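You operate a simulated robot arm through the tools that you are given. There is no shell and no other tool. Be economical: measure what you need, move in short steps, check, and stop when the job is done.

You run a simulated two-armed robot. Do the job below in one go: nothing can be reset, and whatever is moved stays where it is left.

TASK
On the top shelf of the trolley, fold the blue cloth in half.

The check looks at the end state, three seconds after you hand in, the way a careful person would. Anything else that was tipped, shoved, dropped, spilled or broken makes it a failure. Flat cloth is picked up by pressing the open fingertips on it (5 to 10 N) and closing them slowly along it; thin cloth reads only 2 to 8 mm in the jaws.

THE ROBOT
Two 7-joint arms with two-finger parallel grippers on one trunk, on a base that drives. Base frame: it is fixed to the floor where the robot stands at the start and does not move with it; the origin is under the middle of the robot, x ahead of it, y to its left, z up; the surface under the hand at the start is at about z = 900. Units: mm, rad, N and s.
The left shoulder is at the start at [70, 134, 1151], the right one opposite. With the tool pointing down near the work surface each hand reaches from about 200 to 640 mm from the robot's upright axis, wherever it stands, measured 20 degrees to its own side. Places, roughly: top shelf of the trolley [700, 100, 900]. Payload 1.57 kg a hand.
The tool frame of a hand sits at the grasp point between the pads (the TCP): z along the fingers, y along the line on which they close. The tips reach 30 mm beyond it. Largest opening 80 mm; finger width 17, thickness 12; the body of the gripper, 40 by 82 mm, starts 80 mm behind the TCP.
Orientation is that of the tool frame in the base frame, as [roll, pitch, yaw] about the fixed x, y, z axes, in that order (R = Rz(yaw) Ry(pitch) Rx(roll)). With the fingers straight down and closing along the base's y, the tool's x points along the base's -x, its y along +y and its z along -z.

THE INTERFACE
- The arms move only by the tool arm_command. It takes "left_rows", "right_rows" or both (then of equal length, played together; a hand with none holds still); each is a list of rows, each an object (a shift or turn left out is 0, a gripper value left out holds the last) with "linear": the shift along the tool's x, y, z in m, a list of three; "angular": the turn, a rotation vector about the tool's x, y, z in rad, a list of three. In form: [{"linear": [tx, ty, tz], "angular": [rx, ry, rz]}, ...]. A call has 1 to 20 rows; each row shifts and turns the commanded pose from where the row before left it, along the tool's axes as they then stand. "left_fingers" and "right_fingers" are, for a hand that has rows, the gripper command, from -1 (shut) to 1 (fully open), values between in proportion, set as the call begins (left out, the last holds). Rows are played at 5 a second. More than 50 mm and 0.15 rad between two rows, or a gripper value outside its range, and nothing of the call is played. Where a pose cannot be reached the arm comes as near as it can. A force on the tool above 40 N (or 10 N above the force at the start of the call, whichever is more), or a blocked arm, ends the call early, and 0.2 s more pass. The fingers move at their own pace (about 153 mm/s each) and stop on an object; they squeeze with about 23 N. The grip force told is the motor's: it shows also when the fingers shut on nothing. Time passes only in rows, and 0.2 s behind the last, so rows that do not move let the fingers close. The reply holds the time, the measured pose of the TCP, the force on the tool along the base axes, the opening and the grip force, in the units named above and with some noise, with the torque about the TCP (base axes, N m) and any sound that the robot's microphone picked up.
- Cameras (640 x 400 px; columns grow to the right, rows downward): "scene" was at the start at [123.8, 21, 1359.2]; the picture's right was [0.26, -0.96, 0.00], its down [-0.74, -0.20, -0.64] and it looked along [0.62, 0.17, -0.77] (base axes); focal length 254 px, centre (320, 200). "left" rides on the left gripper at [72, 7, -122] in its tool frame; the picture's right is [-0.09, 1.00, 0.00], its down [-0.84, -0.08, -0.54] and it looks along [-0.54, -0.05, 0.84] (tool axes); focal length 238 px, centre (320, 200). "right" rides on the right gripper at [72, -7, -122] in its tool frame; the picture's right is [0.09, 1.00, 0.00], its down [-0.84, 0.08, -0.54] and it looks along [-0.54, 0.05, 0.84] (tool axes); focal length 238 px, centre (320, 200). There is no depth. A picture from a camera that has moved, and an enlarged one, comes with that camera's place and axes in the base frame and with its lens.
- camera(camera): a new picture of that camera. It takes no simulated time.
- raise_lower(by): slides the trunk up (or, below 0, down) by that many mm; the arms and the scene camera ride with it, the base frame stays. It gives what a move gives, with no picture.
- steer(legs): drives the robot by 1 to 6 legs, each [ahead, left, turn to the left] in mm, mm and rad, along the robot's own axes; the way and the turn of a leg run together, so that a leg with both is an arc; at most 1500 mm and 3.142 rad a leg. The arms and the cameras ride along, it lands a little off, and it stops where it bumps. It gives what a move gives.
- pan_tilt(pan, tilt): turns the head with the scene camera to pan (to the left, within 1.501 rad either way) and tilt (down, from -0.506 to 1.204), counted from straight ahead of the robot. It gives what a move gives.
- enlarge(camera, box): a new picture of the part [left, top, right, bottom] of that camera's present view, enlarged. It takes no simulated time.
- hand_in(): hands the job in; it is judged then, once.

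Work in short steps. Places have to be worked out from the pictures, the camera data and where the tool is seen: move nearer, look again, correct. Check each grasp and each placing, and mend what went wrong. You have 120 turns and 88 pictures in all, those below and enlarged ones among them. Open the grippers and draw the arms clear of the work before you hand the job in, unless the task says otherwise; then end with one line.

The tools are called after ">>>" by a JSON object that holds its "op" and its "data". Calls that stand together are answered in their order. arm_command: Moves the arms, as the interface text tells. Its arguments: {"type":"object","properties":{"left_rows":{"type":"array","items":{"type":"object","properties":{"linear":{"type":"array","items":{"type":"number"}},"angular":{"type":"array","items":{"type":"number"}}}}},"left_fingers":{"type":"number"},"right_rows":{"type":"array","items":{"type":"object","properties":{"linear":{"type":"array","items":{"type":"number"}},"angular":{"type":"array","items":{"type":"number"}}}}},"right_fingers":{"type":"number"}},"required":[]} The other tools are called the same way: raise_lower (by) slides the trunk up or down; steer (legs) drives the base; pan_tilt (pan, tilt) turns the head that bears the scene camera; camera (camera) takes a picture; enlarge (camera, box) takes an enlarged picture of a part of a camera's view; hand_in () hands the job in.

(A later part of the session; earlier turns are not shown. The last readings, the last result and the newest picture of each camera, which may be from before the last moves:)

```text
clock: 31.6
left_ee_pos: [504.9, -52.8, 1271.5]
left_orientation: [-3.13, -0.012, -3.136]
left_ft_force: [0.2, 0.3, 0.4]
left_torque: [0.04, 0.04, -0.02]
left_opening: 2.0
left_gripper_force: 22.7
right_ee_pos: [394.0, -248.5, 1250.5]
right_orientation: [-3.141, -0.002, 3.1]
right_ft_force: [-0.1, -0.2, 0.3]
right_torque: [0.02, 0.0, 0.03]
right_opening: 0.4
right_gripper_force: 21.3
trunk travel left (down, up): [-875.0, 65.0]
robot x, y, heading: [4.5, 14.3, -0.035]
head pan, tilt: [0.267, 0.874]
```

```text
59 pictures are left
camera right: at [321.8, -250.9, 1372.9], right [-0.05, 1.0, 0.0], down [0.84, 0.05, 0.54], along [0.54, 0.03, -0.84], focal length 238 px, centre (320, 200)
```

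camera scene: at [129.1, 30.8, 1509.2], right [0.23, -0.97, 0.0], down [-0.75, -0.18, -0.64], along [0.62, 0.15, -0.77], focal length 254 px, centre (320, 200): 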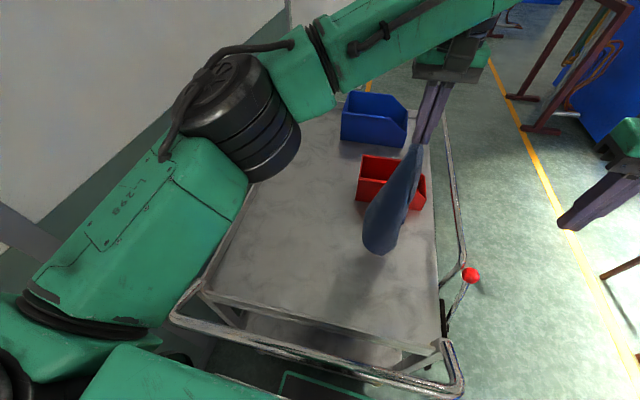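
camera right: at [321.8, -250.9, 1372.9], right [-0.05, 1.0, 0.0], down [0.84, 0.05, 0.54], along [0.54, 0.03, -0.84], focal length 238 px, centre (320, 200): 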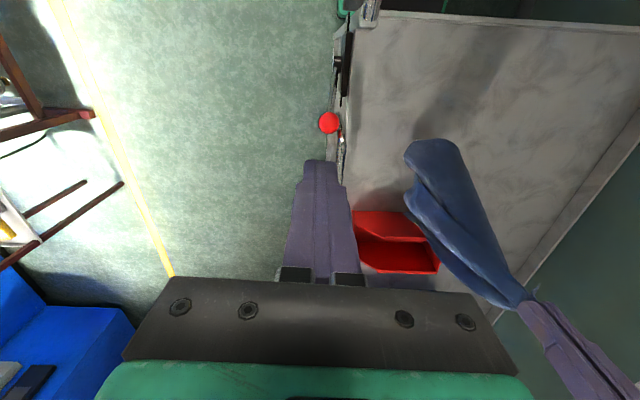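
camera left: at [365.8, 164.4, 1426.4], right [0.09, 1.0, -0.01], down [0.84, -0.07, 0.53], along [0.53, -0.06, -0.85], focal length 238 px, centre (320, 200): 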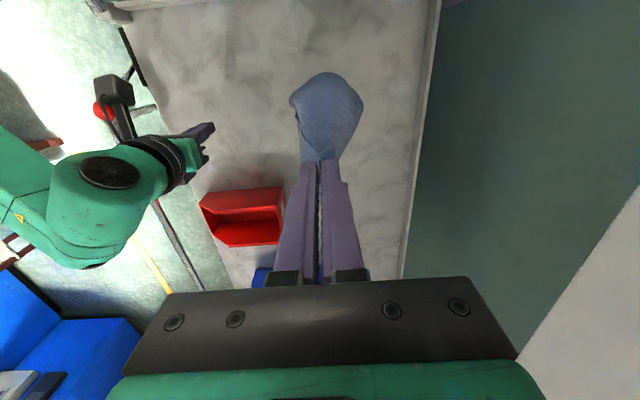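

I lower until the bottom corner touches, then sweep left and near along an arc, first half.

>>> {"op": "arm_command", "data": {"left_rows": [{"linear": [0, 0, 0.012]}, {"linear": [0, 0, 0.012]}, {}, {"linear": [0.0104, 0.0177, 0.0015]}, {"linear": [0.0104, 0.0177, 0.0015]}, {"linear": [0.0104, 0.0177, 0.004]}, {"linear": [0.0104, 0.0177, 0.004]}, {"linear": [0.0099, 0.0168, 0.0065]}, {"linear": [0.0099, 0.0168, 0.0065]}, {"linear": [0.0094, 0.016, 0.0095]}, {"linear": [0.0094, 0.016, 0.0095]}, {"linear": [0.0086, 0.0147, 0.0115]}, {"linear": [0.0086, 0.0147, 0.0115]}, {"linear": [0.0078, 0.0134, 0.014]}, {"linear": [0.0078, 0.0134, 0.014]}, {}]}}

>>> {"op": "camera", "data": {"camera": "scene"}}

>>> {"op": "camera", "data": {"camera": "right"}}

```text
clock: 35.0
left_ee_pos: [390.7, 140.1, 1154.2]
left_orientation: [-3.13, -0.013, -3.136]
left_ft_force: [0.3, -0.5, -0.5]
left_torque: [0.01, 0.0, -0.02]
left_opening: 1.9
left_gripper_force: 22.5
right_ee_pos: [392.9, -247.7, 1250.5]
right_orientation: [-3.141, -0.001, 3.103]
right_ft_force: [-0.1, 0.5, -0.2]
right_torque: [0.02, -0.03, 0.04]
right_opening: 0.0
right_gripper_force: 21.5
trunk travel left (down, up): [-875.0, 65.0]
robot x, y, heading: [2.3, 18.7, -0.036]
head pan, tilt: [0.267, 0.874]
```

```text
58 pictures are left
camera scene: at [129.2, 30.6, 1509.2], right [0.23, -0.97, 0.0], down [-0.75, -0.18, -0.64], along [0.62, 0.15, -0.77], focal length 254 px, centre (320, 200)
```

scene: 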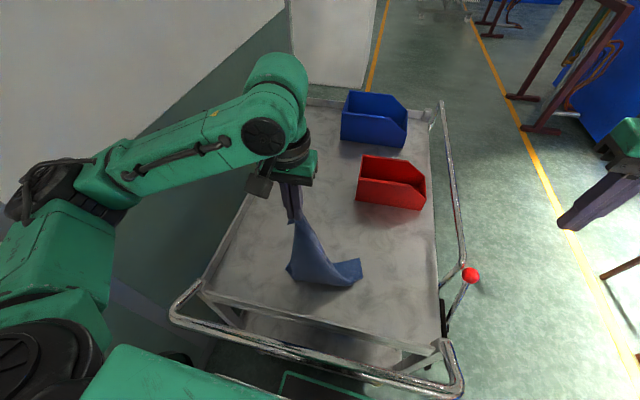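

```text
57 pictures are left
camera right: at [321.9, -251.1, 1372.8], right [-0.05, 1.0, 0.0], down [0.84, 0.05, 0.54], along [0.54, 0.03, -0.84], focal length 238 px, centre (320, 200)
```

right: 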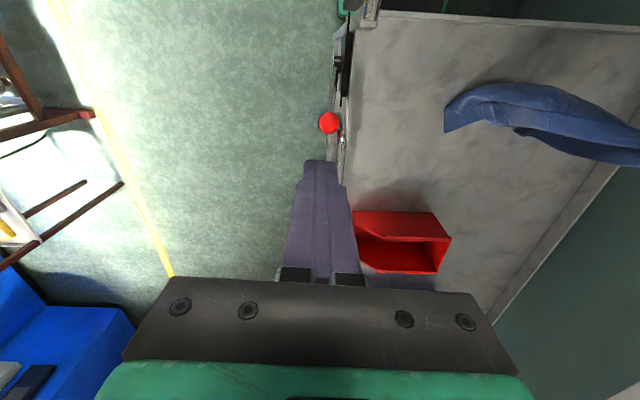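

The bottom corner has dragged to about (418,-5). I lower the left hand the rest of the way toward (365,225) to lay what I can.

>>> {"op": "arm_command", "data": {"left_rows": [{"linear": [0.004, 0.012, 0.016]}, {"linear": [0.004, 0.012, 0.016]}, {"linear": [0.003, 0.01, 0.018]}, {"linear": [0.003, 0.01, 0.018]}, {"linear": [0.003, 0.009, 0.019]}, {"linear": [0.002, 0.009, 0.019]}, {"linear": [0.002, 0.008, 0.02]}, {"linear": [0.001, 0.007, 0.02]}, {"linear": [0.001, 0.005, 0.02]}, {"linear": [0.0, 0.003, 0.02]}, {"linear": [0.0, 0.0, 0.02]}, {}]}}

>>> {"op": "camera", "data": {"camera": "scene"}}

>>> {"op": "camera", "data": {"camera": "left"}}

```text
clock: 37.6
left_ee_pos: [362.6, 222.2, 946.3]
left_orientation: [-3.13, -0.012, -3.137]
left_ft_force: [0.1, 0.0, 0.3]
left_torque: [0.05, 0.03, 0.03]
left_opening: 2.0
left_gripper_force: 22.9
right_ee_pos: [393.1, -249.4, 1250.1]
right_orientation: [-3.14, -0.001, 3.101]
right_ft_force: [0.5, -0.5, -0.3]
right_torque: [-0.02, -0.02, 0.02]
right_opening: 0.0
right_gripper_force: 21.4
trunk travel left (down, up): [-875.0, 65.0]
robot x, y, heading: [5.6, 13.2, -0.04]
head pan, tilt: [0.267, 0.874]
```

```text
56 pictures are left
camera scene: at [128.9, 30.9, 1509.3], right [0.23, -0.97, 0.0], down [-0.75, -0.18, -0.64], along [0.62, 0.15, -0.77], focal length 254 px, centre (320, 200)
```

scene: 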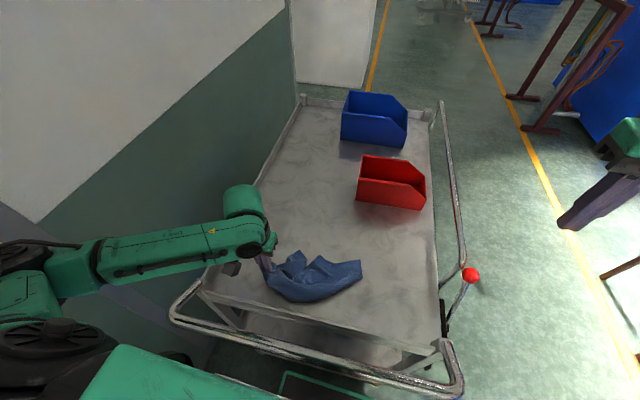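

```text
55 pictures are left
camera left: at [293.4, 228.9, 1068.3], right [0.09, 1.0, -0.01], down [0.84, -0.07, 0.53], along [0.53, -0.06, -0.85], focal length 238 px, centre (320, 200)
```

left: 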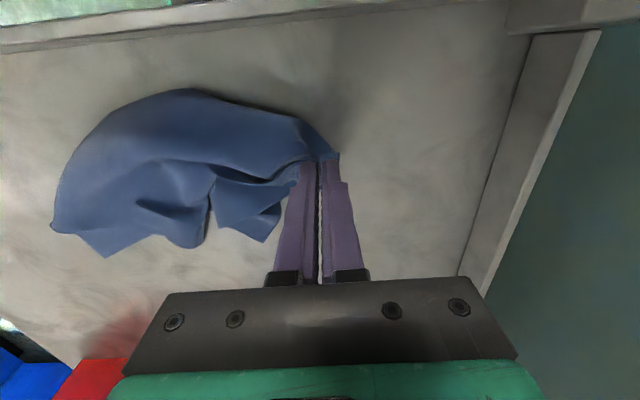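

>>> {"op": "enlarge", "data": {"camera": "scene", "box": [240, 230, 390, 320]}}

>>> {"op": "enlarge", "data": {"camera": "left", "box": [30, 70, 370, 280]}}

```text
4.27 times, centred on (315, 275) of scene
camera zoom: at [128.9, 30.9, 1509.3], right [0.23, -0.97, 0.0], down [-0.75, -0.18, -0.64], along [0.62, 0.15, -0.77], focal length 1082 px, centre (341, -120)
```

zoom: 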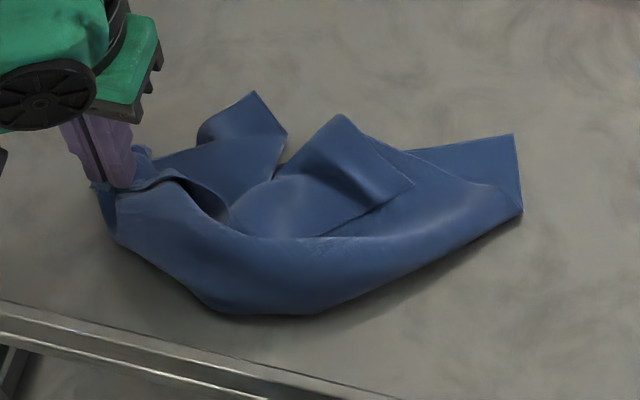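

```text
1.88 times, centred on (200, 175) of left
camera zoom: at [293.4, 228.9, 1068.3], right [0.09, 1.0, -0.01], down [0.84, -0.07, 0.53], along [0.53, -0.06, -0.85], focal length 449 px, centre (546, 247)
```

zoom: 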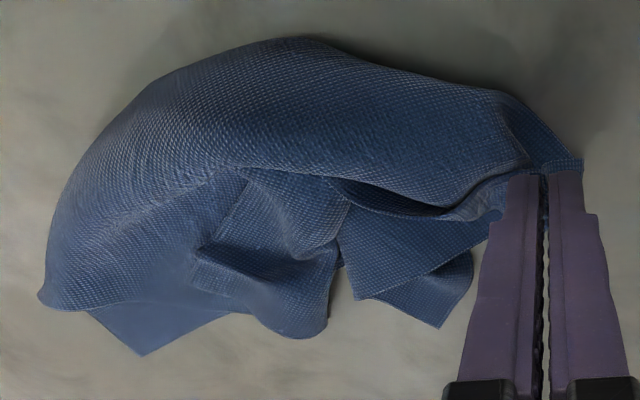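

The left hand holds corner D. Corner B lies flat and exposed at about (445,-2), and another corner shows at about (440,160). I'll release D, lift, and look down with both wrist cameras so I can take B with the right hand and the other corner with the left.

>>> {"op": "arm_command", "data": {"left_rows": [{}, {}, {"linear": [0, 0, -0.02]}, {"linear": [0, 0, -0.03]}, {"linear": [0, 0, -0.03]}, {"linear": [-0.02, -0.02, -0.02]}, {"linear": [-0.02, -0.02, 0]}, {"linear": [-0.02, -0.02, 0]}, {}], "left_fingers": -0.3}}

>>> {"op": "camera", "data": {"camera": "left"}}

>>> {"op": "enlarge", "data": {"camera": "scene", "box": [240, 230, 390, 320]}}

```text
clock: 39.6
left_ee_pos: [425.4, 163.3, 1048.0]
left_orientation: [-3.129, -0.013, -3.138]
left_ft_force: [0.7, 0.5, 0.3]
left_torque: [0.0, 0.0, 0.01]
left_opening: 28.3
left_gripper_force: 0.1
right_ee_pos: [393.7, -248.4, 1249.8]
right_orientation: [-3.138, 0.0, 3.101]
right_ft_force: [0.1, 0.1, -0.2]
right_torque: [0.0, 0.01, 0.04]
right_opening: 0.3
right_gripper_force: 21.5
trunk travel left (down, up): [-875.0, 65.0]
robot x, y, heading: [0.2, 13.3, -0.032]
head pan, tilt: [0.267, 0.874]
```

```text
52 pictures are left
camera left: at [354.9, 170.5, 1170.3], right [0.09, 1.0, -0.01], down [0.84, -0.07, 0.53], along [0.53, -0.06, -0.85], focal length 238 px, centre (320, 200)
```

left: 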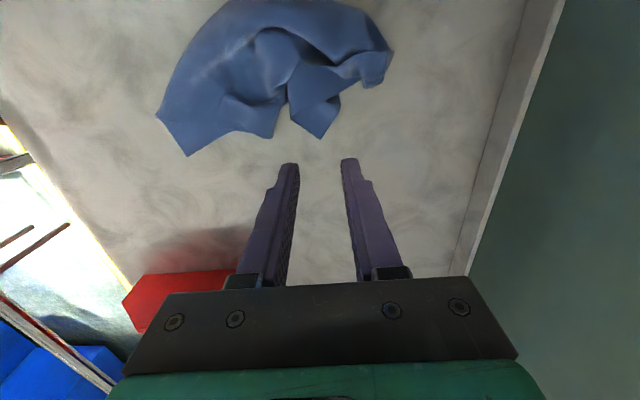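

```text
4.27 times, centred on (315, 275) of scene
camera zoom: at [128.7, 31.3, 1509.3], right [0.23, -0.97, 0.0], down [-0.75, -0.18, -0.64], along [0.62, 0.15, -0.77], focal length 1082 px, centre (341, -120)
```

zoom: 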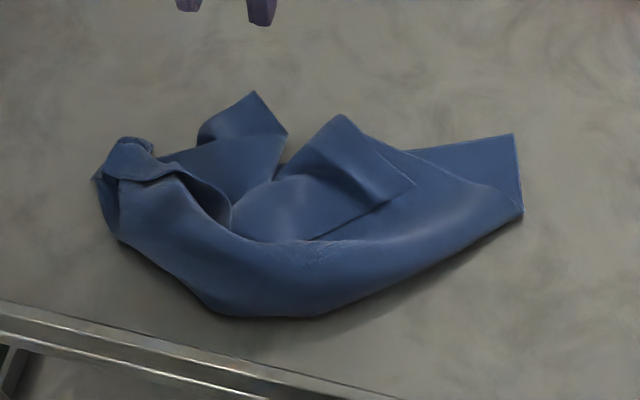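

>>> {"op": "enlarge", "data": {"camera": "left", "box": [140, 0, 410, 170]}}

```text
2.35 times, centred on (275, 85) of left
camera zoom: at [354.9, 170.5, 1170.3], right [0.09, 1.0, -0.01], down [0.84, -0.07, 0.53], along [0.53, -0.06, -0.85], focal length 561 px, centre (426, 471)
```

zoom: 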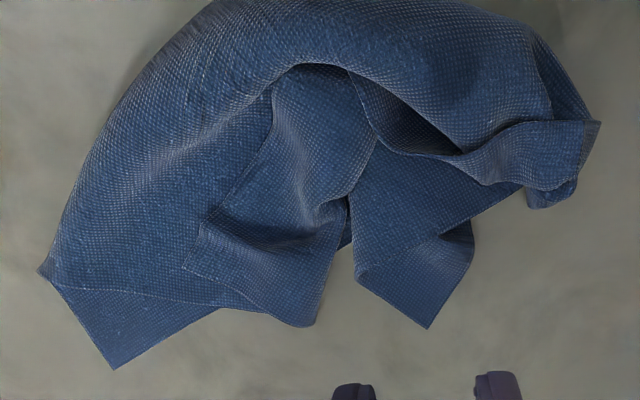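

Corner 3 is at about (442,161), a single-layer triangle roughly 40 mm on a side. I set the left opening to 20 mm and descend to just above it.

>>> {"op": "arm_command", "data": {"left_rows": [{"linear": [0.001, -0.0012, 0.026]}, {"linear": [0.001, -0.0012, 0.026]}, {"linear": [0.001, -0.0012, 0.026]}, {"linear": [0.001, -0.0012, 0.026]}, {"linear": [0, 0, 0.006]}, {}], "left_fingers": -0.5}}

>>> {"op": "camera", "data": {"camera": "left"}}

```text
clock: 41.0
left_ee_pos: [420.7, 155.4, 938.5]
left_orientation: [-3.13, -0.013, -3.136]
left_ft_force: [-0.4, -0.5, 0.2]
left_torque: [-0.01, 0.03, 0.02]
left_opening: 20.0
left_gripper_force: 0.0
right_ee_pos: [393.1, -249.0, 1250.7]
right_orientation: [-3.14, -0.003, 3.102]
right_ft_force: [0.4, -0.1, -0.4]
right_torque: [-0.03, 0.01, -0.01]
right_opening: 0.2
right_gripper_force: 21.1
trunk travel left (down, up): [-875.0, 65.0]
robot x, y, heading: [5.3, 14.9, -0.033]
head pan, tilt: [0.267, 0.874]
```

```text
49 pictures are left
camera left: at [349.0, 163.7, 1059.3], right [0.09, 1.0, -0.01], down [0.84, -0.07, 0.53], along [0.53, -0.06, -0.85], focal length 238 px, centre (320, 200)
```

left: 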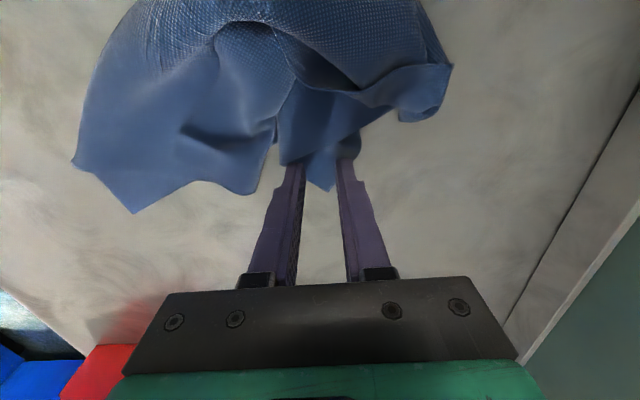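

The fingers straddle the corner well. I lower to contact.

>>> {"op": "arm_command", "data": {"left_rows": [{"linear": [0, 0.002, 0.004]}, {"linear": [0, 0, 0.002]}, {"linear": [0, 0, 0.001]}, {}]}}

```text
clock: 42.0
left_ee_pos: [420.4, 158.8, 931.9]
left_orientation: [-3.13, -0.008, -3.135]
left_ft_force: [1.5, 0.0, 10.8]
left_torque: [0.14, -0.06, -0.01]
left_opening: 20.1
left_gripper_force: 0.0
right_ee_pos: [390.7, -248.7, 1251.8]
right_orientation: [-3.141, 0.0, 3.1]
right_ft_force: [0.1, 0.3, -0.6]
right_torque: [0.01, -0.01, 0.0]
right_opening: 0.0
right_gripper_force: 20.8
trunk travel left (down, up): [-875.0, 65.0]
robot x, y, heading: [3.8, 14.1, -0.039]
head pan, tilt: [0.267, 0.874]
```

It presses at 11 N. I close slowly.

>>> {"op": "arm_command", "data": {"left_rows": [{}, {}], "left_fingers": -0.62}}

>>> {"op": "arm_command", "data": {"left_rows": [{}, {}], "left_fingers": -0.74}}

>>> {"op": "arm_command", "data": {"left_rows": [{}, {}], "left_fingers": -0.87}}

>>> {"op": "arm_command", "data": {"left_rows": [{}, {}, {}], "left_fingers": -1}}

>>> {"op": "camera", "data": {"camera": "left"}}

```text
clock: 42.6
left_ee_pos: [419.9, 157.4, 931.5]
left_orientation: [-3.13, -0.011, -3.135]
left_ft_force: [2.1, -1.7, 12.5]
left_torque: [0.06, -0.04, -0.04]
left_opening: 13.8
left_gripper_force: 0.0
right_ee_pos: [391.6, -250.1, 1251.9]
right_orientation: [-3.139, 0.001, 3.103]
right_ft_force: [-0.2, -0.1, -0.4]
right_torque: [0.0, 0.01, -0.01]
right_opening: 0.0
right_gripper_force: 21.5
trunk travel left (down, up): [-875.0, 65.0]
robot x, y, heading: [4.2, 14.1, -0.035]
head pan, tilt: [0.267, 0.874]
```

```text
clock: 43.2
left_ee_pos: [419.6, 157.5, 930.8]
left_orientation: [-3.128, -0.009, -3.135]
left_ft_force: [0.9, -1.0, 14.8]
left_torque: [0.09, -0.06, -0.02]
left_opening: 8.9
left_gripper_force: 0.0
right_ee_pos: [390.3, -248.9, 1251.3]
right_orientation: [3.141, -0.001, 3.101]
right_ft_force: [0.4, 0.5, 0.1]
right_torque: [-0.01, 0.0, 0.0]
right_opening: 0.1
right_gripper_force: 21.1
trunk travel left (down, up): [-875.0, 65.0]
robot x, y, heading: [5.8, 18.6, -0.037]
head pan, tilt: [0.267, 0.874]
```

```text
clock: 43.8
left_ee_pos: [418.2, 158.5, 931.8]
left_orientation: [-3.131, -0.011, -3.137]
left_ft_force: [0.5, -0.2, 16.2]
left_torque: [0.05, -0.05, 0.01]
left_opening: 3.8
left_gripper_force: 0.1
right_ee_pos: [390.6, -249.1, 1251.0]
right_orientation: [-3.141, -0.002, 3.101]
right_ft_force: [-0.2, 0.3, 1.0]
right_torque: [0.0, 0.02, 0.02]
right_opening: 0.0
right_gripper_force: 21.1
trunk travel left (down, up): [-875.0, 65.0]
robot x, y, heading: [6.3, 15.6, -0.035]
head pan, tilt: [0.267, 0.874]
```

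```text
clock: 44.6
left_ee_pos: [418.8, 157.6, 931.5]
left_orientation: [-3.131, -0.011, -3.136]
left_ft_force: [0.2, 0.6, 15.9]
left_torque: [0.07, -0.07, -0.01]
left_opening: 2.1
left_gripper_force: 23.9
right_ee_pos: [390.9, -248.7, 1251.9]
right_orientation: [-3.139, -0.003, 3.101]
right_ft_force: [-0.4, 0.6, -0.7]
right_torque: [-0.02, 0.01, 0.0]
right_opening: 0.0
right_gripper_force: 21.1
trunk travel left (down, up): [-875.0, 65.0]
robot x, y, heading: [2.4, 20.3, -0.035]
head pan, tilt: [0.267, 0.874]
```

```text
48 pictures are left
camera left: at [347.9, 165.4, 1053.3], right [0.09, 1.0, -0.01], down [0.84, -0.07, 0.53], along [0.53, -0.06, -0.85], focal length 238 px, centre (320, 200)
```

left: 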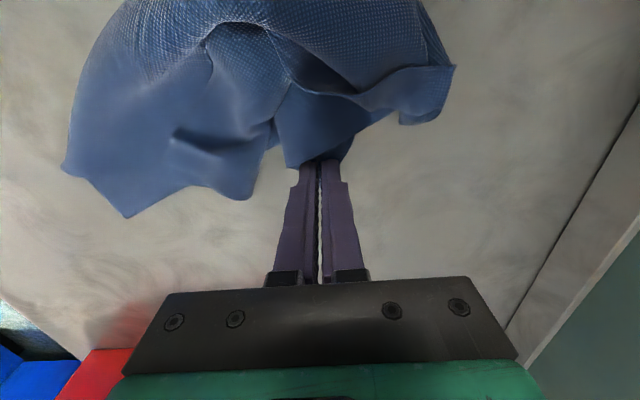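

The left has corner 3 (2.1 mm). I bring the right hand above corner B at about (427,15), turned so it closes along B's far edge.

>>> {"op": "arm_command", "data": {"right_rows": [{"linear": [-0.0032, 0.0332, 0.0333]}, {"linear": [-0.0032, 0.0332, 0.0333]}, {"linear": [-0.0032, 0.0332, 0.0333]}, {"linear": [-0.0032, 0.0332, 0.0333]}, {"linear": [-0.0032, 0.0332, 0.0333]}, {"linear": [-0.0032, 0.0332, 0.0333]}, {"linear": [-0.0032, 0.0332, 0.0333]}, {"linear": [-0.0032, 0.0332, 0.0333]}, {"angular": [0, 0, -0.105]}, {"angular": [0, 0, -0.105]}, {"angular": [0, 0, -0.105]}, {"angular": [0, 0, -0.105]}, {}], "right_fingers": -0.5}}

>>> {"op": "camera", "data": {"camera": "right"}}

```text
clock: 47.4
left_ee_pos: [418.9, 158.3, 930.5]
left_orientation: [-3.128, -0.012, -3.136]
left_ft_force: [0.0, 0.7, 13.5]
left_torque: [0.07, -0.02, 0.02]
left_opening: 1.9
left_gripper_force: 22.6
right_ee_pos: [425.9, 14.7, 984.2]
right_orientation: [-3.139, 0.001, -2.76]
right_ft_force: [-0.6, -0.1, 0.5]
right_torque: [0.03, -0.03, 0.0]
right_opening: 20.1
right_gripper_force: 0.0
trunk travel left (down, up): [-875.0, 65.0]
robot x, y, heading: [6.4, 12.2, -0.035]
head pan, tilt: [0.267, 0.874]
```

```text
47 pictures are left
camera right: at [363.6, -16.5, 1106.7], right [-0.46, 0.89, 0.0], down [0.75, 0.38, 0.54], along [0.48, 0.25, -0.84], focal length 238 px, centre (320, 200)
```

right: 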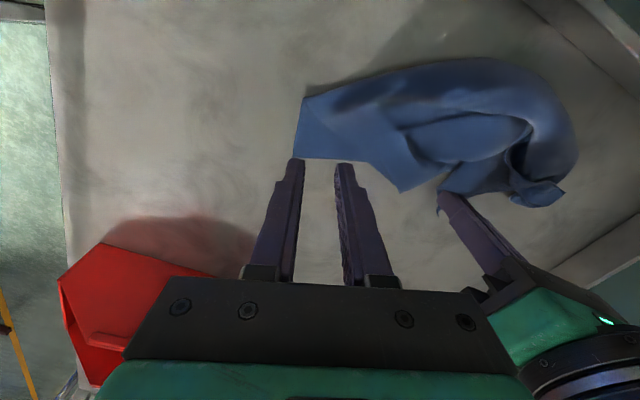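

B measures at about (450,1). I nudge the right hand 8 mm forward and descend.

>>> {"op": "arm_command", "data": {"right_rows": [{"linear": [-0.004, 0.001, 0.022]}, {"linear": [-0.004, 0.001, 0.022]}, {}]}}

>>> {"op": "camera", "data": {"camera": "right"}}

```text
clock: 48.2
left_ee_pos: [418.5, 157.5, 932.0]
left_orientation: [-3.129, -0.01, -3.136]
left_ft_force: [-0.8, 0.6, 14.5]
left_torque: [0.05, 0.0, 0.0]
left_opening: 2.2
left_gripper_force: 22.8
right_ee_pos: [433.7, 18.9, 939.8]
right_orientation: [-3.14, 0.001, -2.761]
right_ft_force: [0.0, -0.3, -0.4]
right_torque: [0.0, -0.03, 0.01]
right_opening: 19.7
right_gripper_force: 0.0
trunk travel left (down, up): [-875.0, 65.0]
robot x, y, heading: [3.9, 15.5, -0.037]
head pan, tilt: [0.267, 0.874]
```

```text
46 pictures are left
camera right: at [370.8, -11.7, 1062.1], right [-0.46, 0.89, 0.0], down [0.75, 0.38, 0.54], along [0.48, 0.25, -0.84], focal length 238 px, centre (320, 200)
```

right: 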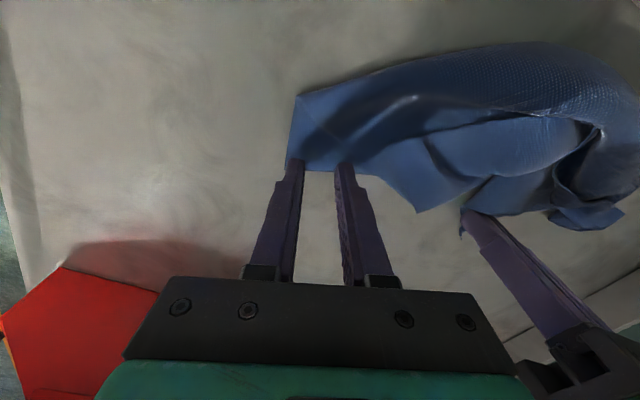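

Well placed. I shift 3 mm along the edge so the outer finger is fully on the cloth, then press.

>>> {"op": "arm_command", "data": {"right_rows": [{"linear": [0.002, 0.003, 0.004]}, {"linear": [0, 0, 0.003]}, {"linear": [0, 0, 0.0015]}, {}]}}

```text
clock: 49.2
left_ee_pos: [418.1, 158.9, 931.0]
left_orientation: [-3.129, -0.009, -3.137]
left_ft_force: [-0.4, 0.2, 13.9]
left_torque: [0.06, 0.01, -0.02]
left_opening: 2.1
left_gripper_force: 23.4
right_ee_pos: [430.7, 20.3, 932.5]
right_orientation: [-3.141, 0.0, -2.761]
right_ft_force: [0.5, 0.4, 0.5]
right_torque: [0.04, 0.01, 0.02]
right_opening: 19.8
right_gripper_force: 0.1
trunk travel left (down, up): [-875.0, 65.0]
robot x, y, heading: [6.8, 17.0, -0.034]
head pan, tilt: [0.267, 0.874]
```

No contact yet, so I go down another 1.2 mm.

>>> {"op": "arm_command", "data": {"right_rows": [{"linear": [0, 0, 0.0006]}, {"linear": [0, 0, 0.0006]}, {}]}}

```text
clock: 50.0
left_ee_pos: [417.9, 157.8, 932.3]
left_orientation: [-3.128, -0.01, -3.137]
left_ft_force: [1.9, 0.6, 7.3]
left_torque: [0.03, -0.08, -0.03]
left_opening: 2.1
left_gripper_force: 22.9
right_ee_pos: [431.0, 20.2, 931.1]
right_orientation: [-3.14, 0.0, -2.762]
right_ft_force: [-1.3, -1.3, 12.5]
right_torque: [0.07, 0.12, 0.03]
right_opening: 19.5
right_gripper_force: 0.0
trunk travel left (down, up): [-875.0, 65.0]
robot x, y, heading: [4.4, 12.0, -0.034]
head pan, tilt: [0.267, 0.874]
```

Contact at 12 N. I close slowly.

>>> {"op": "arm_command", "data": {"right_rows": [{}, {}], "right_fingers": -0.62}}

>>> {"op": "arm_command", "data": {"right_rows": [{}, {}], "right_fingers": -0.74}}

>>> {"op": "arm_command", "data": {"right_rows": [{}, {}], "right_fingers": -0.87}}

>>> {"op": "arm_command", "data": {"right_rows": [{}, {}, {}], "right_fingers": -1}}

>>> {"op": "camera", "data": {"camera": "right"}}

```text
clock: 50.6
left_ee_pos: [418.4, 157.7, 930.8]
left_orientation: [-3.131, -0.01, -3.138]
left_ft_force: [1.6, 0.0, 7.3]
left_torque: [0.03, -0.04, -0.03]
left_opening: 2.2
left_gripper_force: 22.9
right_ee_pos: [431.1, 21.4, 931.9]
right_orientation: [-3.139, 0.003, -2.761]
right_ft_force: [2.2, -1.0, 15.9]
right_torque: [0.07, 0.12, 0.0]
right_opening: 13.7
right_gripper_force: 0.1
trunk travel left (down, up): [-875.0, 65.0]
robot x, y, heading: [7.7, 15.9, -0.035]
head pan, tilt: [0.267, 0.874]
```

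```text
clock: 51.2
left_ee_pos: [417.3, 160.0, 931.4]
left_orientation: [-3.13, -0.01, -3.137]
left_ft_force: [1.6, 0.2, 4.9]
left_torque: [-0.02, -0.05, -0.04]
left_opening: 1.8
left_gripper_force: 23.0
right_ee_pos: [431.3, 22.7, 931.8]
right_orientation: [-3.139, 0.004, -2.76]
right_ft_force: [0.9, -1.2, 18.2]
right_torque: [0.06, 0.1, 0.01]
right_opening: 8.4
right_gripper_force: 0.0
trunk travel left (down, up): [-875.0, 65.0]
robot x, y, heading: [7.8, 11.4, -0.039]
head pan, tilt: [0.267, 0.874]
```

```text
clock: 51.8
left_ee_pos: [417.6, 158.3, 931.1]
left_orientation: [-3.129, -0.01, -3.137]
left_ft_force: [0.3, 0.4, 4.4]
left_torque: [-0.03, -0.04, -0.02]
left_opening: 1.9
left_gripper_force: 23.5
right_ee_pos: [430.4, 21.5, 931.1]
right_orientation: [-3.138, 0.003, -2.761]
right_ft_force: [1.7, 0.2, 19.7]
right_torque: [0.07, 0.08, -0.02]
right_opening: 4.0
right_gripper_force: 0.1
trunk travel left (down, up): [-875.0, 65.0]
robot x, y, heading: [7.6, 15.6, -0.035]
head pan, tilt: [0.267, 0.874]
```

```text
clock: 52.6
left_ee_pos: [417.2, 157.9, 932.9]
left_orientation: [-3.13, -0.011, -3.138]
left_ft_force: [-0.1, 0.0, 3.5]
left_torque: [0.0, -0.02, 0.0]
left_opening: 1.8
left_gripper_force: 23.2
right_ee_pos: [430.0, 22.3, 931.4]
right_orientation: [-3.141, 0.003, -2.761]
right_ft_force: [0.3, 0.9, 20.4]
right_torque: [0.09, 0.1, -0.02]
right_opening: 1.9
right_gripper_force: 23.1
trunk travel left (down, up): [-875.0, 65.0]
robot x, y, heading: [5.3, 16.2, -0.036]
head pan, tilt: [0.267, 0.874]
```

```text
45 pictures are left
camera right: at [366.7, -9.2, 1053.3], right [-0.46, 0.89, 0.0], down [0.75, 0.38, 0.54], along [0.48, 0.25, -0.84], focal length 238 px, centre (320, 200)
```

right: 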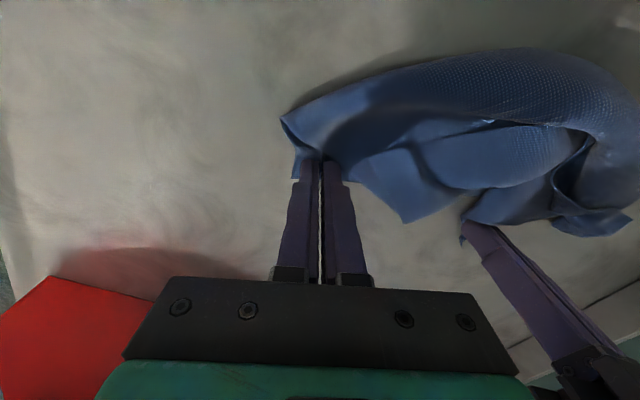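

Both corners are held. I lift both together, turn the right hand back square, and spread them gently so the cloth hangs from this edge.

>>> {"op": "arm_command", "data": {"right_rows": [{"linear": [0, 0, -0.02], "angular": [0, 0, 0.095]}, {"linear": [0, 0, -0.02], "angular": [0, 0, 0.095]}, {"linear": [0, 0, -0.02], "angular": [0, 0, 0.095]}, {"linear": [0, 0, -0.02], "angular": [0, 0, 0.095]}, {"linear": [0, -0.003, -0.024]}, {"linear": [0, -0.003, -0.024]}, {"linear": [0, -0.003, -0.024]}, {"linear": [0, -0.003, -0.024]}, {"linear": [0, -0.003, -0.024]}, {"linear": [0, -0.003, -0.024]}, {"linear": [0, -0.003, -0.024]}, {"linear": [0, -0.003, -0.024]}, {"linear": [0, -0.003, -0.024]}, {}, {}], "left_rows": [{"linear": [0, 0, -0.02]}, {"linear": [0, 0, -0.02]}, {"linear": [0, 0, -0.02]}, {"linear": [0, 0, -0.02]}, {"linear": [0, 0.003, -0.024]}, {"linear": [0, 0.003, -0.024]}, {"linear": [0, 0.003, -0.024]}, {"linear": [0, 0.003, -0.024]}, {"linear": [0, 0.003, -0.024]}, {"linear": [0, 0.003, -0.024]}, {"linear": [0, 0.003, -0.024]}, {"linear": [0, 0.003, -0.024]}, {"linear": [0, 0.003, -0.024]}, {}, {}]}}

>>> {"op": "camera", "data": {"camera": "scene"}}

```text
clock: 55.8
left_ee_pos: [423.1, 190.0, 1226.3]
left_orientation: [-3.129, -0.012, -3.135]
left_ft_force: [0.0, -0.2, -0.3]
left_torque: [-0.01, 0.01, 0.02]
left_opening: 2.1
left_gripper_force: 22.6
right_ee_pos: [432.5, -3.4, 1226.0]
right_orientation: [-3.14, -0.001, -3.141]
right_ft_force: [-0.8, -0.5, 0.4]
right_torque: [0.01, 0.03, 0.01]
right_opening: 1.5
right_gripper_force: 23.0
trunk travel left (down, up): [-875.0, 65.0]
robot x, y, heading: [6.2, 17.8, -0.033]
head pan, tilt: [0.267, 0.874]
```

```text
44 pictures are left
camera scene: at [129.5, 31.1, 1509.2], right [0.23, -0.97, 0.0], down [-0.75, -0.18, -0.64], along [0.62, 0.15, -0.77], focal length 254 px, centre (320, 200)
```

scene: 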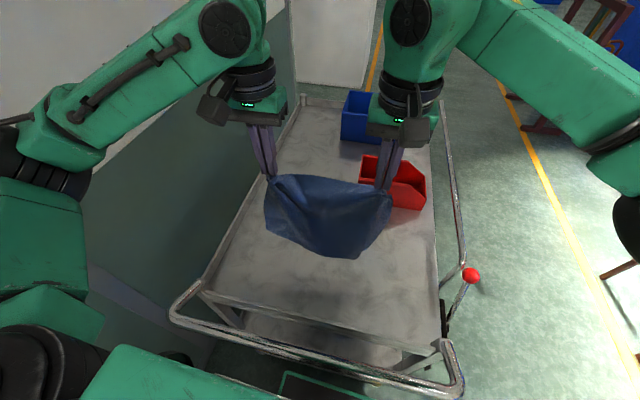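

Excellent: the cloth hangs as a sheet from the edge between the two hands. I spread a little more until it just comes taut, watching the y force.

>>> {"op": "arm_command", "data": {"right_rows": [{"linear": [0, -0.003, 0]}, {"linear": [0, -0.003, 0]}, {}], "left_rows": [{"linear": [0, 0.002, 0]}, {"linear": [0, 0.002, 0]}, {}]}}

>>> {"op": "enlarge", "data": {"camera": "scene", "box": [220, 130, 440, 270]}}

```text
clock: 56.6
left_ee_pos: [423.7, 194.0, 1225.3]
left_orientation: [-3.13, -0.01, -3.137]
left_ft_force: [0.0, 0.7, -0.3]
left_torque: [-0.04, 0.0, -0.01]
left_opening: 2.2
left_gripper_force: 23.1
right_ee_pos: [431.5, -10.5, 1226.2]
right_orientation: [-3.138, -0.002, -3.141]
right_ft_force: [-0.1, 0.4, 0.2]
right_torque: [0.02, 0.0, 0.0]
right_opening: 1.7
right_gripper_force: 23.0
trunk travel left (down, up): [-875.0, 65.0]
robot x, y, heading: [3.0, 15.9, -0.037]
head pan, tilt: [0.267, 0.874]
```

```text
2.86 times, centred on (330, 200) of scene
camera zoom: at [129.0, 31.1, 1509.3], right [0.23, -0.97, 0.0], down [-0.75, -0.18, -0.64], along [0.62, 0.15, -0.77], focal length 725 px, centre (291, 200)
```

zoom: 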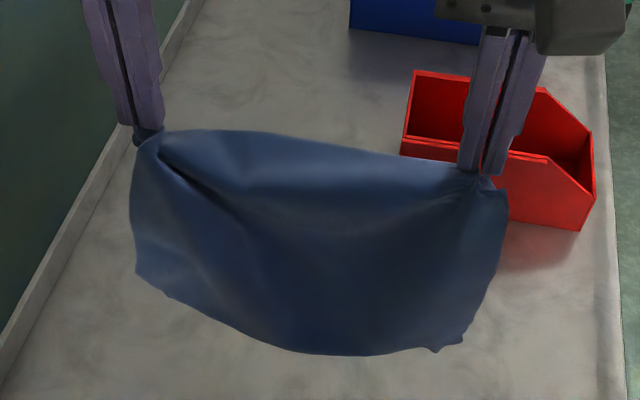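

Not quite taut yet (force about 0). I spread a little further.

>>> {"op": "arm_command", "data": {"right_rows": [{"linear": [0, -0.003, 0]}, {"linear": [0, -0.003, 0]}, {}], "left_rows": [{"linear": [0, 0.002, 0]}, {"linear": [0, 0.002, 0]}, {}]}}

>>> {"op": "arm_command", "data": {"right_rows": [{"linear": [0, -0.002, 0]}, {"linear": [0, -0.002, 0]}, {}], "left_rows": [{"linear": [0, 0.002, 0]}, {"linear": [0, 0.002, 0]}, {}]}}

>>> {"op": "enlarge", "data": {"camera": "scene", "box": [220, 130, 440, 270]}}

```text
clock: 57.4
left_ee_pos: [424.6, 197.1, 1226.5]
left_orientation: [-3.13, -0.013, -3.137]
left_ft_force: [-0.1, -0.2, -0.1]
left_torque: [-0.01, 0.0, -0.01]
left_opening: 2.0
left_gripper_force: 23.2
right_ee_pos: [432.0, -16.6, 1226.2]
right_orientation: [-3.139, -0.002, -3.14]
right_ft_force: [0.2, -0.5, 0.2]
right_torque: [0.01, 0.01, 0.03]
right_opening: 1.8
right_gripper_force: 23.2
trunk travel left (down, up): [-875.0, 65.0]
robot x, y, heading: [3.4, 12.7, -0.034]
head pan, tilt: [0.267, 0.874]
```

```text
clock: 58.2
left_ee_pos: [423.8, 200.7, 1224.6]
left_orientation: [-3.129, -0.013, -3.136]
left_ft_force: [-0.4, -0.7, 0.4]
left_torque: [-0.03, -0.01, 0.01]
left_opening: 1.9
left_gripper_force: 23.0
right_ee_pos: [431.8, -19.9, 1224.6]
right_orientation: [-3.14, -0.001, -3.14]
right_ft_force: [0.2, 1.1, 0.7]
right_torque: [0.06, -0.01, -0.01]
right_opening: 1.5
right_gripper_force: 22.4
trunk travel left (down, up): [-875.0, 65.0]
robot x, y, heading: [4.2, 13.0, -0.035]
head pan, tilt: [0.267, 0.874]
```

```text
2.86 times, centred on (330, 200) of scene
camera zoom: at [129.1, 31.1, 1509.2], right [0.23, -0.97, 0.0], down [-0.75, -0.18, -0.64], along [0.62, 0.15, -0.77], focal length 725 px, centre (291, 200)
```

zoom: 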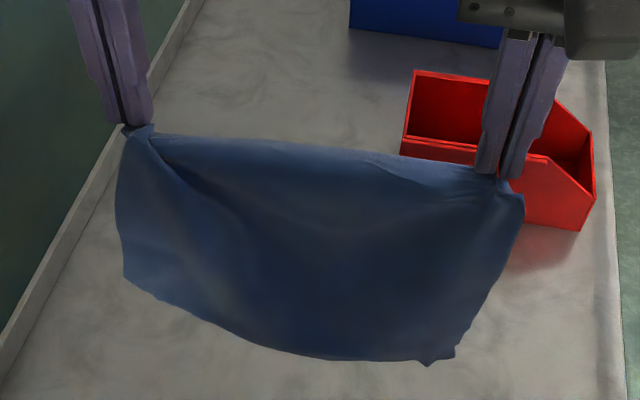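

Now taut (spacing 221 mm). I check the hanging shape from the wrist cameras before laying it.

>>> {"op": "camera", "data": {"camera": "left"}}

>>> {"op": "camera", "data": {"camera": "right"}}

```text
41 pictures are left
camera left: at [353.1, 208.7, 1347.8], right [0.09, 1.0, -0.01], down [0.84, -0.07, 0.53], along [0.53, -0.06, -0.85], focal length 238 px, centre (320, 200)
```

left: 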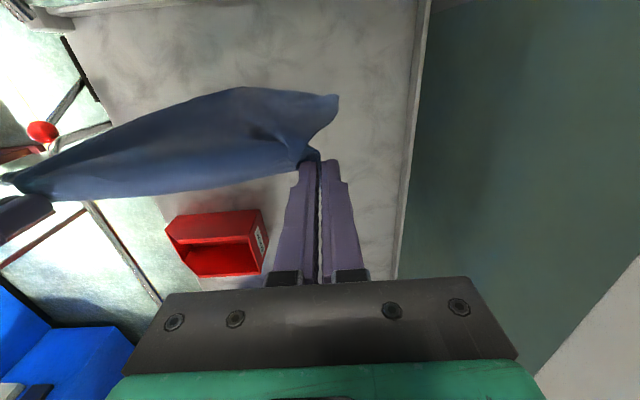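

```text
40 pictures are left
camera right: at [361.7, -25.2, 1348.2], right [-0.09, 1.0, 0.0], down [0.84, 0.08, 0.54], along [0.54, 0.05, -0.84], focal length 238 px, centre (320, 200)
```

right: 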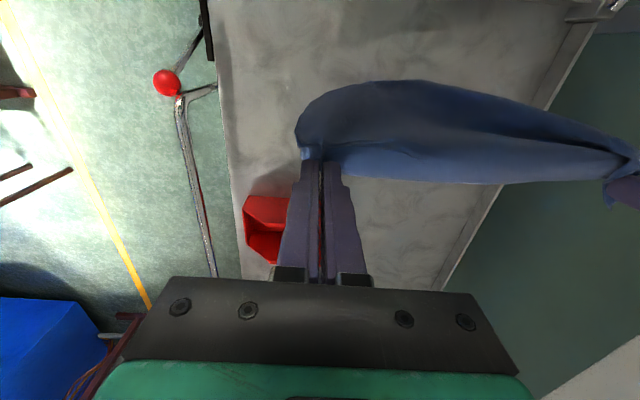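

The right side hangs full length, but the lower-left corner seems tucked up (visible end at about z 1040). I shake the cloth gently to free it.

>>> {"op": "arm_command", "data": {"right_rows": [{"linear": [0, 0, -0.045]}, {"linear": [0, 0, 0.045]}, {"linear": [0, 0, -0.045]}, {"linear": [0, 0, 0.045]}, {"linear": [0, 0, -0.045]}, {"linear": [0, 0, 0.045]}, {"linear": [0, 0, -0.045]}, {"linear": [-0.04, 0, 0]}, {"linear": [0.04, 0, 0]}, {"linear": [-0.04, 0, 0]}, {"linear": [0.04, 0, 0]}, {}, {}, {}, {}, {}], "left_rows": [{"linear": [0, 0, -0.045]}, {"linear": [0, 0, 0.045]}, {"linear": [0, 0, -0.045]}, {"linear": [0, 0, 0.045]}, {"linear": [0, 0, -0.045]}, {"linear": [0, 0, 0.045]}, {"linear": [0, 0, -0.045]}, {"linear": [-0.04, 0, 0]}, {"linear": [0.04, 0, 0]}, {"linear": [-0.04, 0, 0]}, {"linear": [0.04, 0, 0]}, {}, {}, {}, {}, {}]}}

>>> {"op": "enlarge", "data": {"camera": "scene", "box": [220, 130, 440, 270]}}

>>> {"op": "camera", "data": {"camera": "left"}}

```text
clock: 61.6
left_ee_pos: [423.0, 201.9, 1269.6]
left_orientation: [-3.129, -0.013, -3.135]
left_ft_force: [0.5, -1.4, 0.4]
left_torque: [-0.02, 0.0, 0.01]
left_opening: 1.9
left_gripper_force: 23.1
right_ee_pos: [433.7, -19.9, 1270.7]
right_orientation: [-3.141, -0.001, -3.141]
right_ft_force: [-0.5, 1.5, 0.8]
right_torque: [0.05, 0.0, 0.02]
right_opening: 1.7
right_gripper_force: 23.0
trunk travel left (down, up): [-875.0, 65.0]
robot x, y, heading: [6.6, 13.7, -0.032]
head pan, tilt: [0.267, 0.874]
```

```text
2.86 times, centred on (330, 200) of scene
camera zoom: at [129.7, 31.0, 1509.2], right [0.23, -0.97, 0.0], down [-0.75, -0.18, -0.64], along [0.62, 0.15, -0.77], focal length 725 px, centre (291, 200)
```

zoom: 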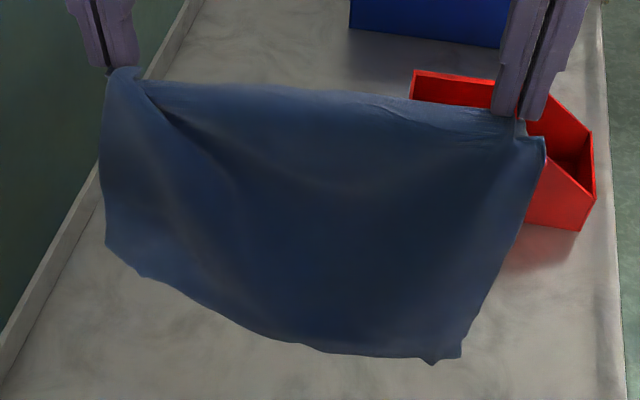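

```text
38 pictures are left
camera left: at [352.9, 209.6, 1392.1], right [0.09, 1.0, -0.01], down [0.84, -0.07, 0.53], along [0.53, -0.06, -0.85], focal length 238 px, centre (320, 200)
```

left: 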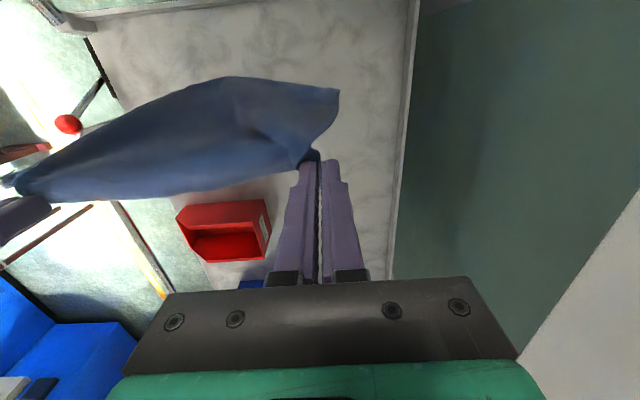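

The shake didn't free it; the tuck is on the far face, which will end face up when laid. I'll lay the cloth flat (bottom edge far, hands sweeping near) and fix that corner on the shelf. First I move out over x≈555.

>>> {"op": "arm_command", "data": {"right_rows": [{"linear": [-0.0242, 0, 0.014]}, {"linear": [-0.0242, 0, 0.014]}, {"linear": [-0.0242, 0, 0.014]}, {"linear": [-0.0242, 0, 0.014]}, {"linear": [-0.0242, 0, 0.014]}, {"linear": [0, 0, 0.015]}, {}, {}, {}], "left_rows": [{"linear": [-0.0264, 0, 0.014]}, {"linear": [-0.0264, 0, 0.014]}, {"linear": [-0.0264, 0, 0.014]}, {"linear": [-0.0264, 0, 0.014]}, {"linear": [-0.0264, 0, 0.014]}, {"linear": [0, 0, 0.015]}, {}, {}, {}]}}

>>> {"op": "camera", "data": {"camera": "scene"}}

```text
clock: 63.6
left_ee_pos: [553.9, 200.7, 1183.8]
left_orientation: [-3.128, -0.012, -3.137]
left_ft_force: [0.1, -1.0, -0.4]
left_torque: [-0.04, -0.01, 0.02]
left_opening: 2.0
left_gripper_force: 23.3
right_ee_pos: [555.0, -20.6, 1185.8]
right_orientation: [-3.139, 0.0, -3.141]
right_ft_force: [-0.4, 0.2, -0.2]
right_torque: [0.07, 0.0, 0.0]
right_opening: 1.9
right_gripper_force: 23.0
trunk travel left (down, up): [-875.0, 65.0]
robot x, y, heading: [4.6, 14.2, -0.039]
head pan, tilt: [0.267, 0.874]
```

```text
37 pictures are left
camera scene: at [129.3, 31.0, 1509.2], right [0.23, -0.97, 0.0], down [-0.75, -0.18, -0.64], along [0.62, 0.15, -0.77], focal length 254 px, centre (320, 200)
```

scene: 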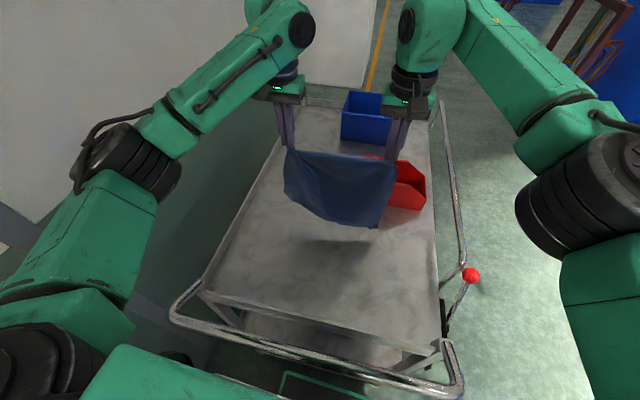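

Both hands reached. I sweep back and down to lay the cloth.

>>> {"op": "arm_command", "data": {"right_rows": [{"linear": [0, 0, 0.012]}, {"linear": [0.0243, 0, 0.0012]}, {"linear": [0.0241, 0, 0.0034]}, {"linear": [0.0236, 0, 0.0058]}, {"linear": [0.0231, 0, 0.0079]}, {"linear": [0.0218, 0, 0.0101]}, {"linear": [0.0211, 0, 0.0122]}, {"linear": [0.0193, 0, 0.0139]}, {"linear": [0.0181, 0, 0.0158]}, {"linear": [0.0164, 0, 0.0175]}, {"linear": [0.0144, 0, 0.0187]}, {"linear": [0.0126, 0, 0.0204]}, {"linear": [0.0104, 0, 0.0211]}, {"linear": [0.0082, 0, 0.0223]}, {"linear": [0.006, 0, 0.0228]}, {"linear": [0.0035, 0, 0.0233]}, {"linear": [0, 0, 0.005]}, {}], "left_rows": [{"linear": [0, 0, 0.012]}, {"linear": [0.0243, 0, 0.0012]}, {"linear": [0.0241, 0, 0.0034]}, {"linear": [0.0236, 0, 0.0058]}, {"linear": [0.0231, 0, 0.0079]}, {"linear": [0.0218, 0, 0.0101]}, {"linear": [0.0211, 0, 0.0122]}, {"linear": [0.0193, 0, 0.0139]}, {"linear": [0.0181, 0, 0.0158]}, {"linear": [0.0164, 0, 0.0175]}, {"linear": [0.0144, 0, 0.0187]}, {"linear": [0.0126, 0, 0.0204]}, {"linear": [0.0104, 0, 0.0211]}, {"linear": [0.0082, 0, 0.0223]}, {"linear": [0.006, 0, 0.0228]}, {"linear": [0.0035, 0, 0.0233]}, {"linear": [0, 0, 0.005]}, {}]}}

>>> {"op": "camera", "data": {"camera": "scene"}}

```text
clock: 67.4
left_ee_pos: [330.0, 179.4, 973.9]
left_orientation: [-3.129, -0.012, -3.137]
left_ft_force: [-0.7, 0.3, -0.1]
left_torque: [-0.02, 0.0, 0.0]
left_opening: 1.8
left_gripper_force: 23.0
left hand out of reach, approached as far as the arm can: row 11, 12, 13
right_ee_pos: [306.3, -20.4, 952.9]
right_orientation: [-3.139, -0.002, -3.14]
right_ft_force: [0.0, -0.7, 0.0]
right_torque: [-0.02, 0.03, 0.01]
right_opening: 1.7
right_gripper_force: 23.1
trunk travel left (down, up): [-875.0, 65.0]
robot x, y, heading: [-2.5, 11.6, -0.039]
head pan, tilt: [0.267, 0.874]
```

```text
36 pictures are left
camera scene: at [128.9, 31.0, 1509.3], right [0.23, -0.97, 0.0], down [-0.75, -0.18, -0.64], along [0.62, 0.15, -0.77], focal length 254 px, centre (320, 200)
```

scene: 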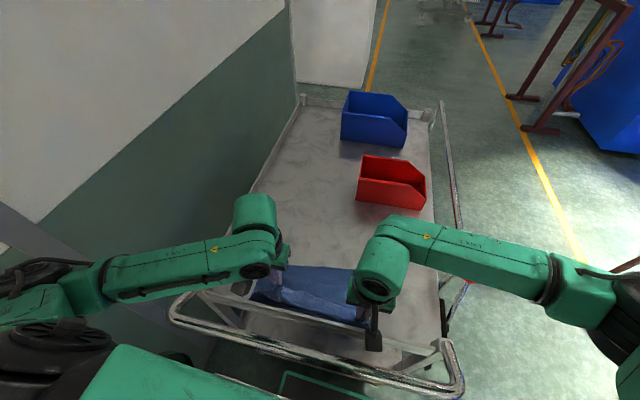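

The bottom edge dragged back, so the cloth is bunched near the shelf's near end. I look from the wrist cameras.

>>> {"op": "camera", "data": {"camera": "left"}}

>>> {"op": "camera", "data": {"camera": "right"}}

>>> {"op": "enlarge", "data": {"camera": "scene", "box": [230, 240, 400, 340]}}

```text
35 pictures are left
camera left: at [258.7, 186.8, 1095.6], right [0.09, 1.0, -0.01], down [0.84, -0.07, 0.53], along [0.53, -0.06, -0.85], focal length 238 px, centre (320, 200)
```

left: 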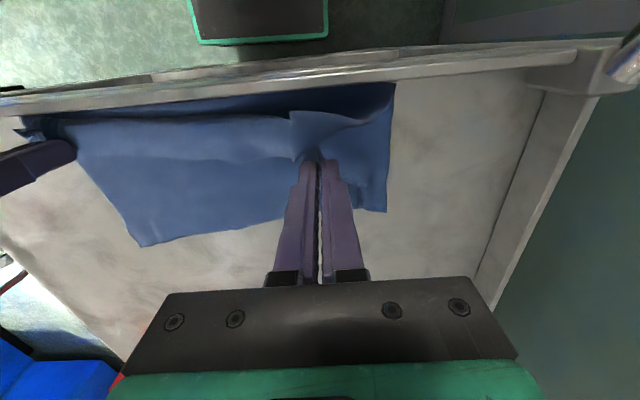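

```text
34 pictures are left
camera right: at [235.3, -25.9, 1074.4], right [-0.09, 1.0, 0.0], down [0.84, 0.08, 0.54], along [0.54, 0.05, -0.84], focal length 238 px, centre (320, 200)
```

right: 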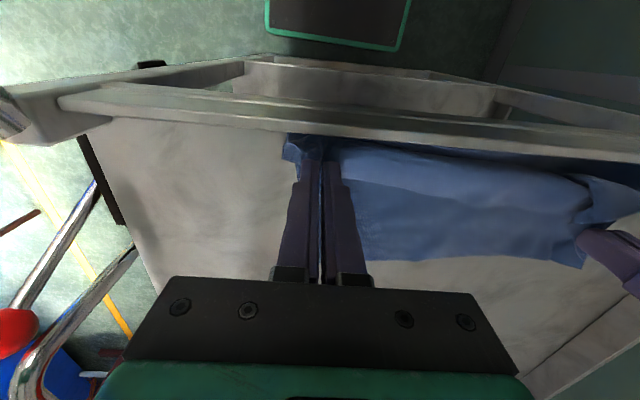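

```text
3.76 times, centred on (315, 290) of scene
camera zoom: at [128.9, 31.0, 1509.3], right [0.23, -0.97, 0.0], down [-0.75, -0.18, -0.64], along [0.62, 0.15, -0.77], focal length 955 px, centre (339, -139)
```

zoom: 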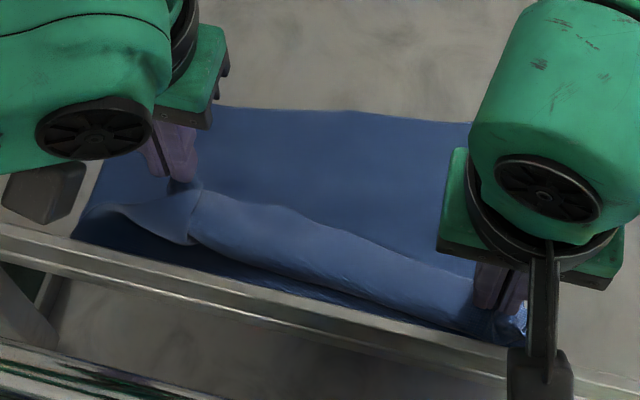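

The lower half now lies flat: its far edge runs from about (400,238) to (423,-35), and the fold is along x≈290. The tucked corner has opened too. Carrying the held edge forward onto the far edge completes the fold. I lift slightly and start forward.

>>> {"op": "arm_command", "data": {"right_rows": [{"linear": [0, 0, -0.012]}, {"linear": [-0.005, 0, -0.012]}, {"linear": [-0.01, 0, -0.012]}, {"linear": [-0.01, 0, -0.012]}, {"linear": [-0.012, 0, -0.005]}, {}], "left_rows": [{"linear": [0, 0, -0.008]}, {"linear": [-0.003, 0.004, -0.01]}, {"linear": [-0.004, 0.005, -0.006]}, {"linear": [-0.005, 0.006, -0.004]}, {"linear": [-0.005, 0.006, -0.004]}, {}]}}

>>> {"op": "camera", "data": {"camera": "left"}}

>>> {"op": "enlarge", "data": {"camera": "scene", "box": [230, 220, 400, 330]}}

```text
clock: 68.8
left_ee_pos: [347.1, 200.6, 1005.6]
left_orientation: [-3.129, -0.013, -3.137]
left_ft_force: [-0.2, -1.0, 0.5]
left_torque: [-0.02, 0.01, 0.0]
left_opening: 2.1
left_gripper_force: 23.2
right_ee_pos: [342.6, -21.3, 1005.8]
right_orientation: [-3.139, -0.001, -3.14]
right_ft_force: [0.0, 1.4, -1.3]
right_torque: [0.02, 0.0, 0.02]
right_opening: 1.7
right_gripper_force: 23.3
trunk travel left (down, up): [-875.0, 65.0]
robot x, y, heading: [3.7, 14.7, -0.038]
head pan, tilt: [0.267, 0.874]
```

```text
32 pictures are left
camera left: at [276.2, 208.2, 1127.5], right [0.09, 1.0, -0.01], down [0.84, -0.07, 0.53], along [0.53, -0.06, -0.85], focal length 238 px, centre (320, 200)
```

left: 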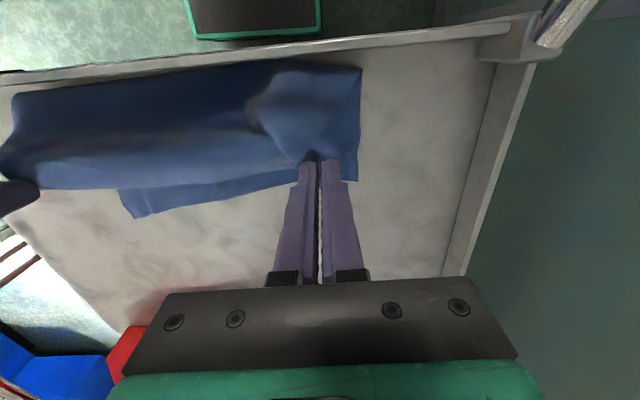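

```text
3.64 times, centred on (315, 275) of scene
camera zoom: at [128.9, 30.9, 1509.3], right [0.23, -0.97, 0.0], down [-0.75, -0.18, -0.64], along [0.62, 0.15, -0.77], focal length 922 px, centre (338, -73)
```

zoom: 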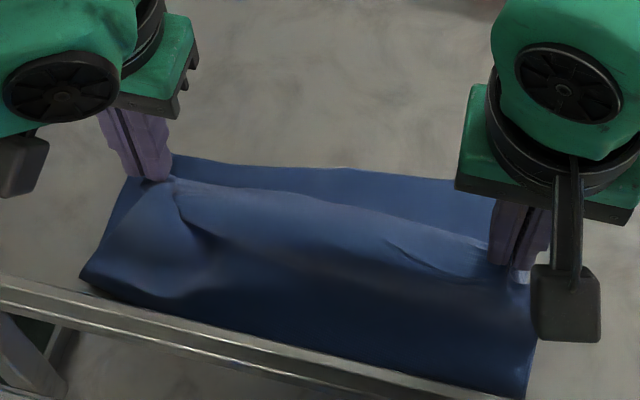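

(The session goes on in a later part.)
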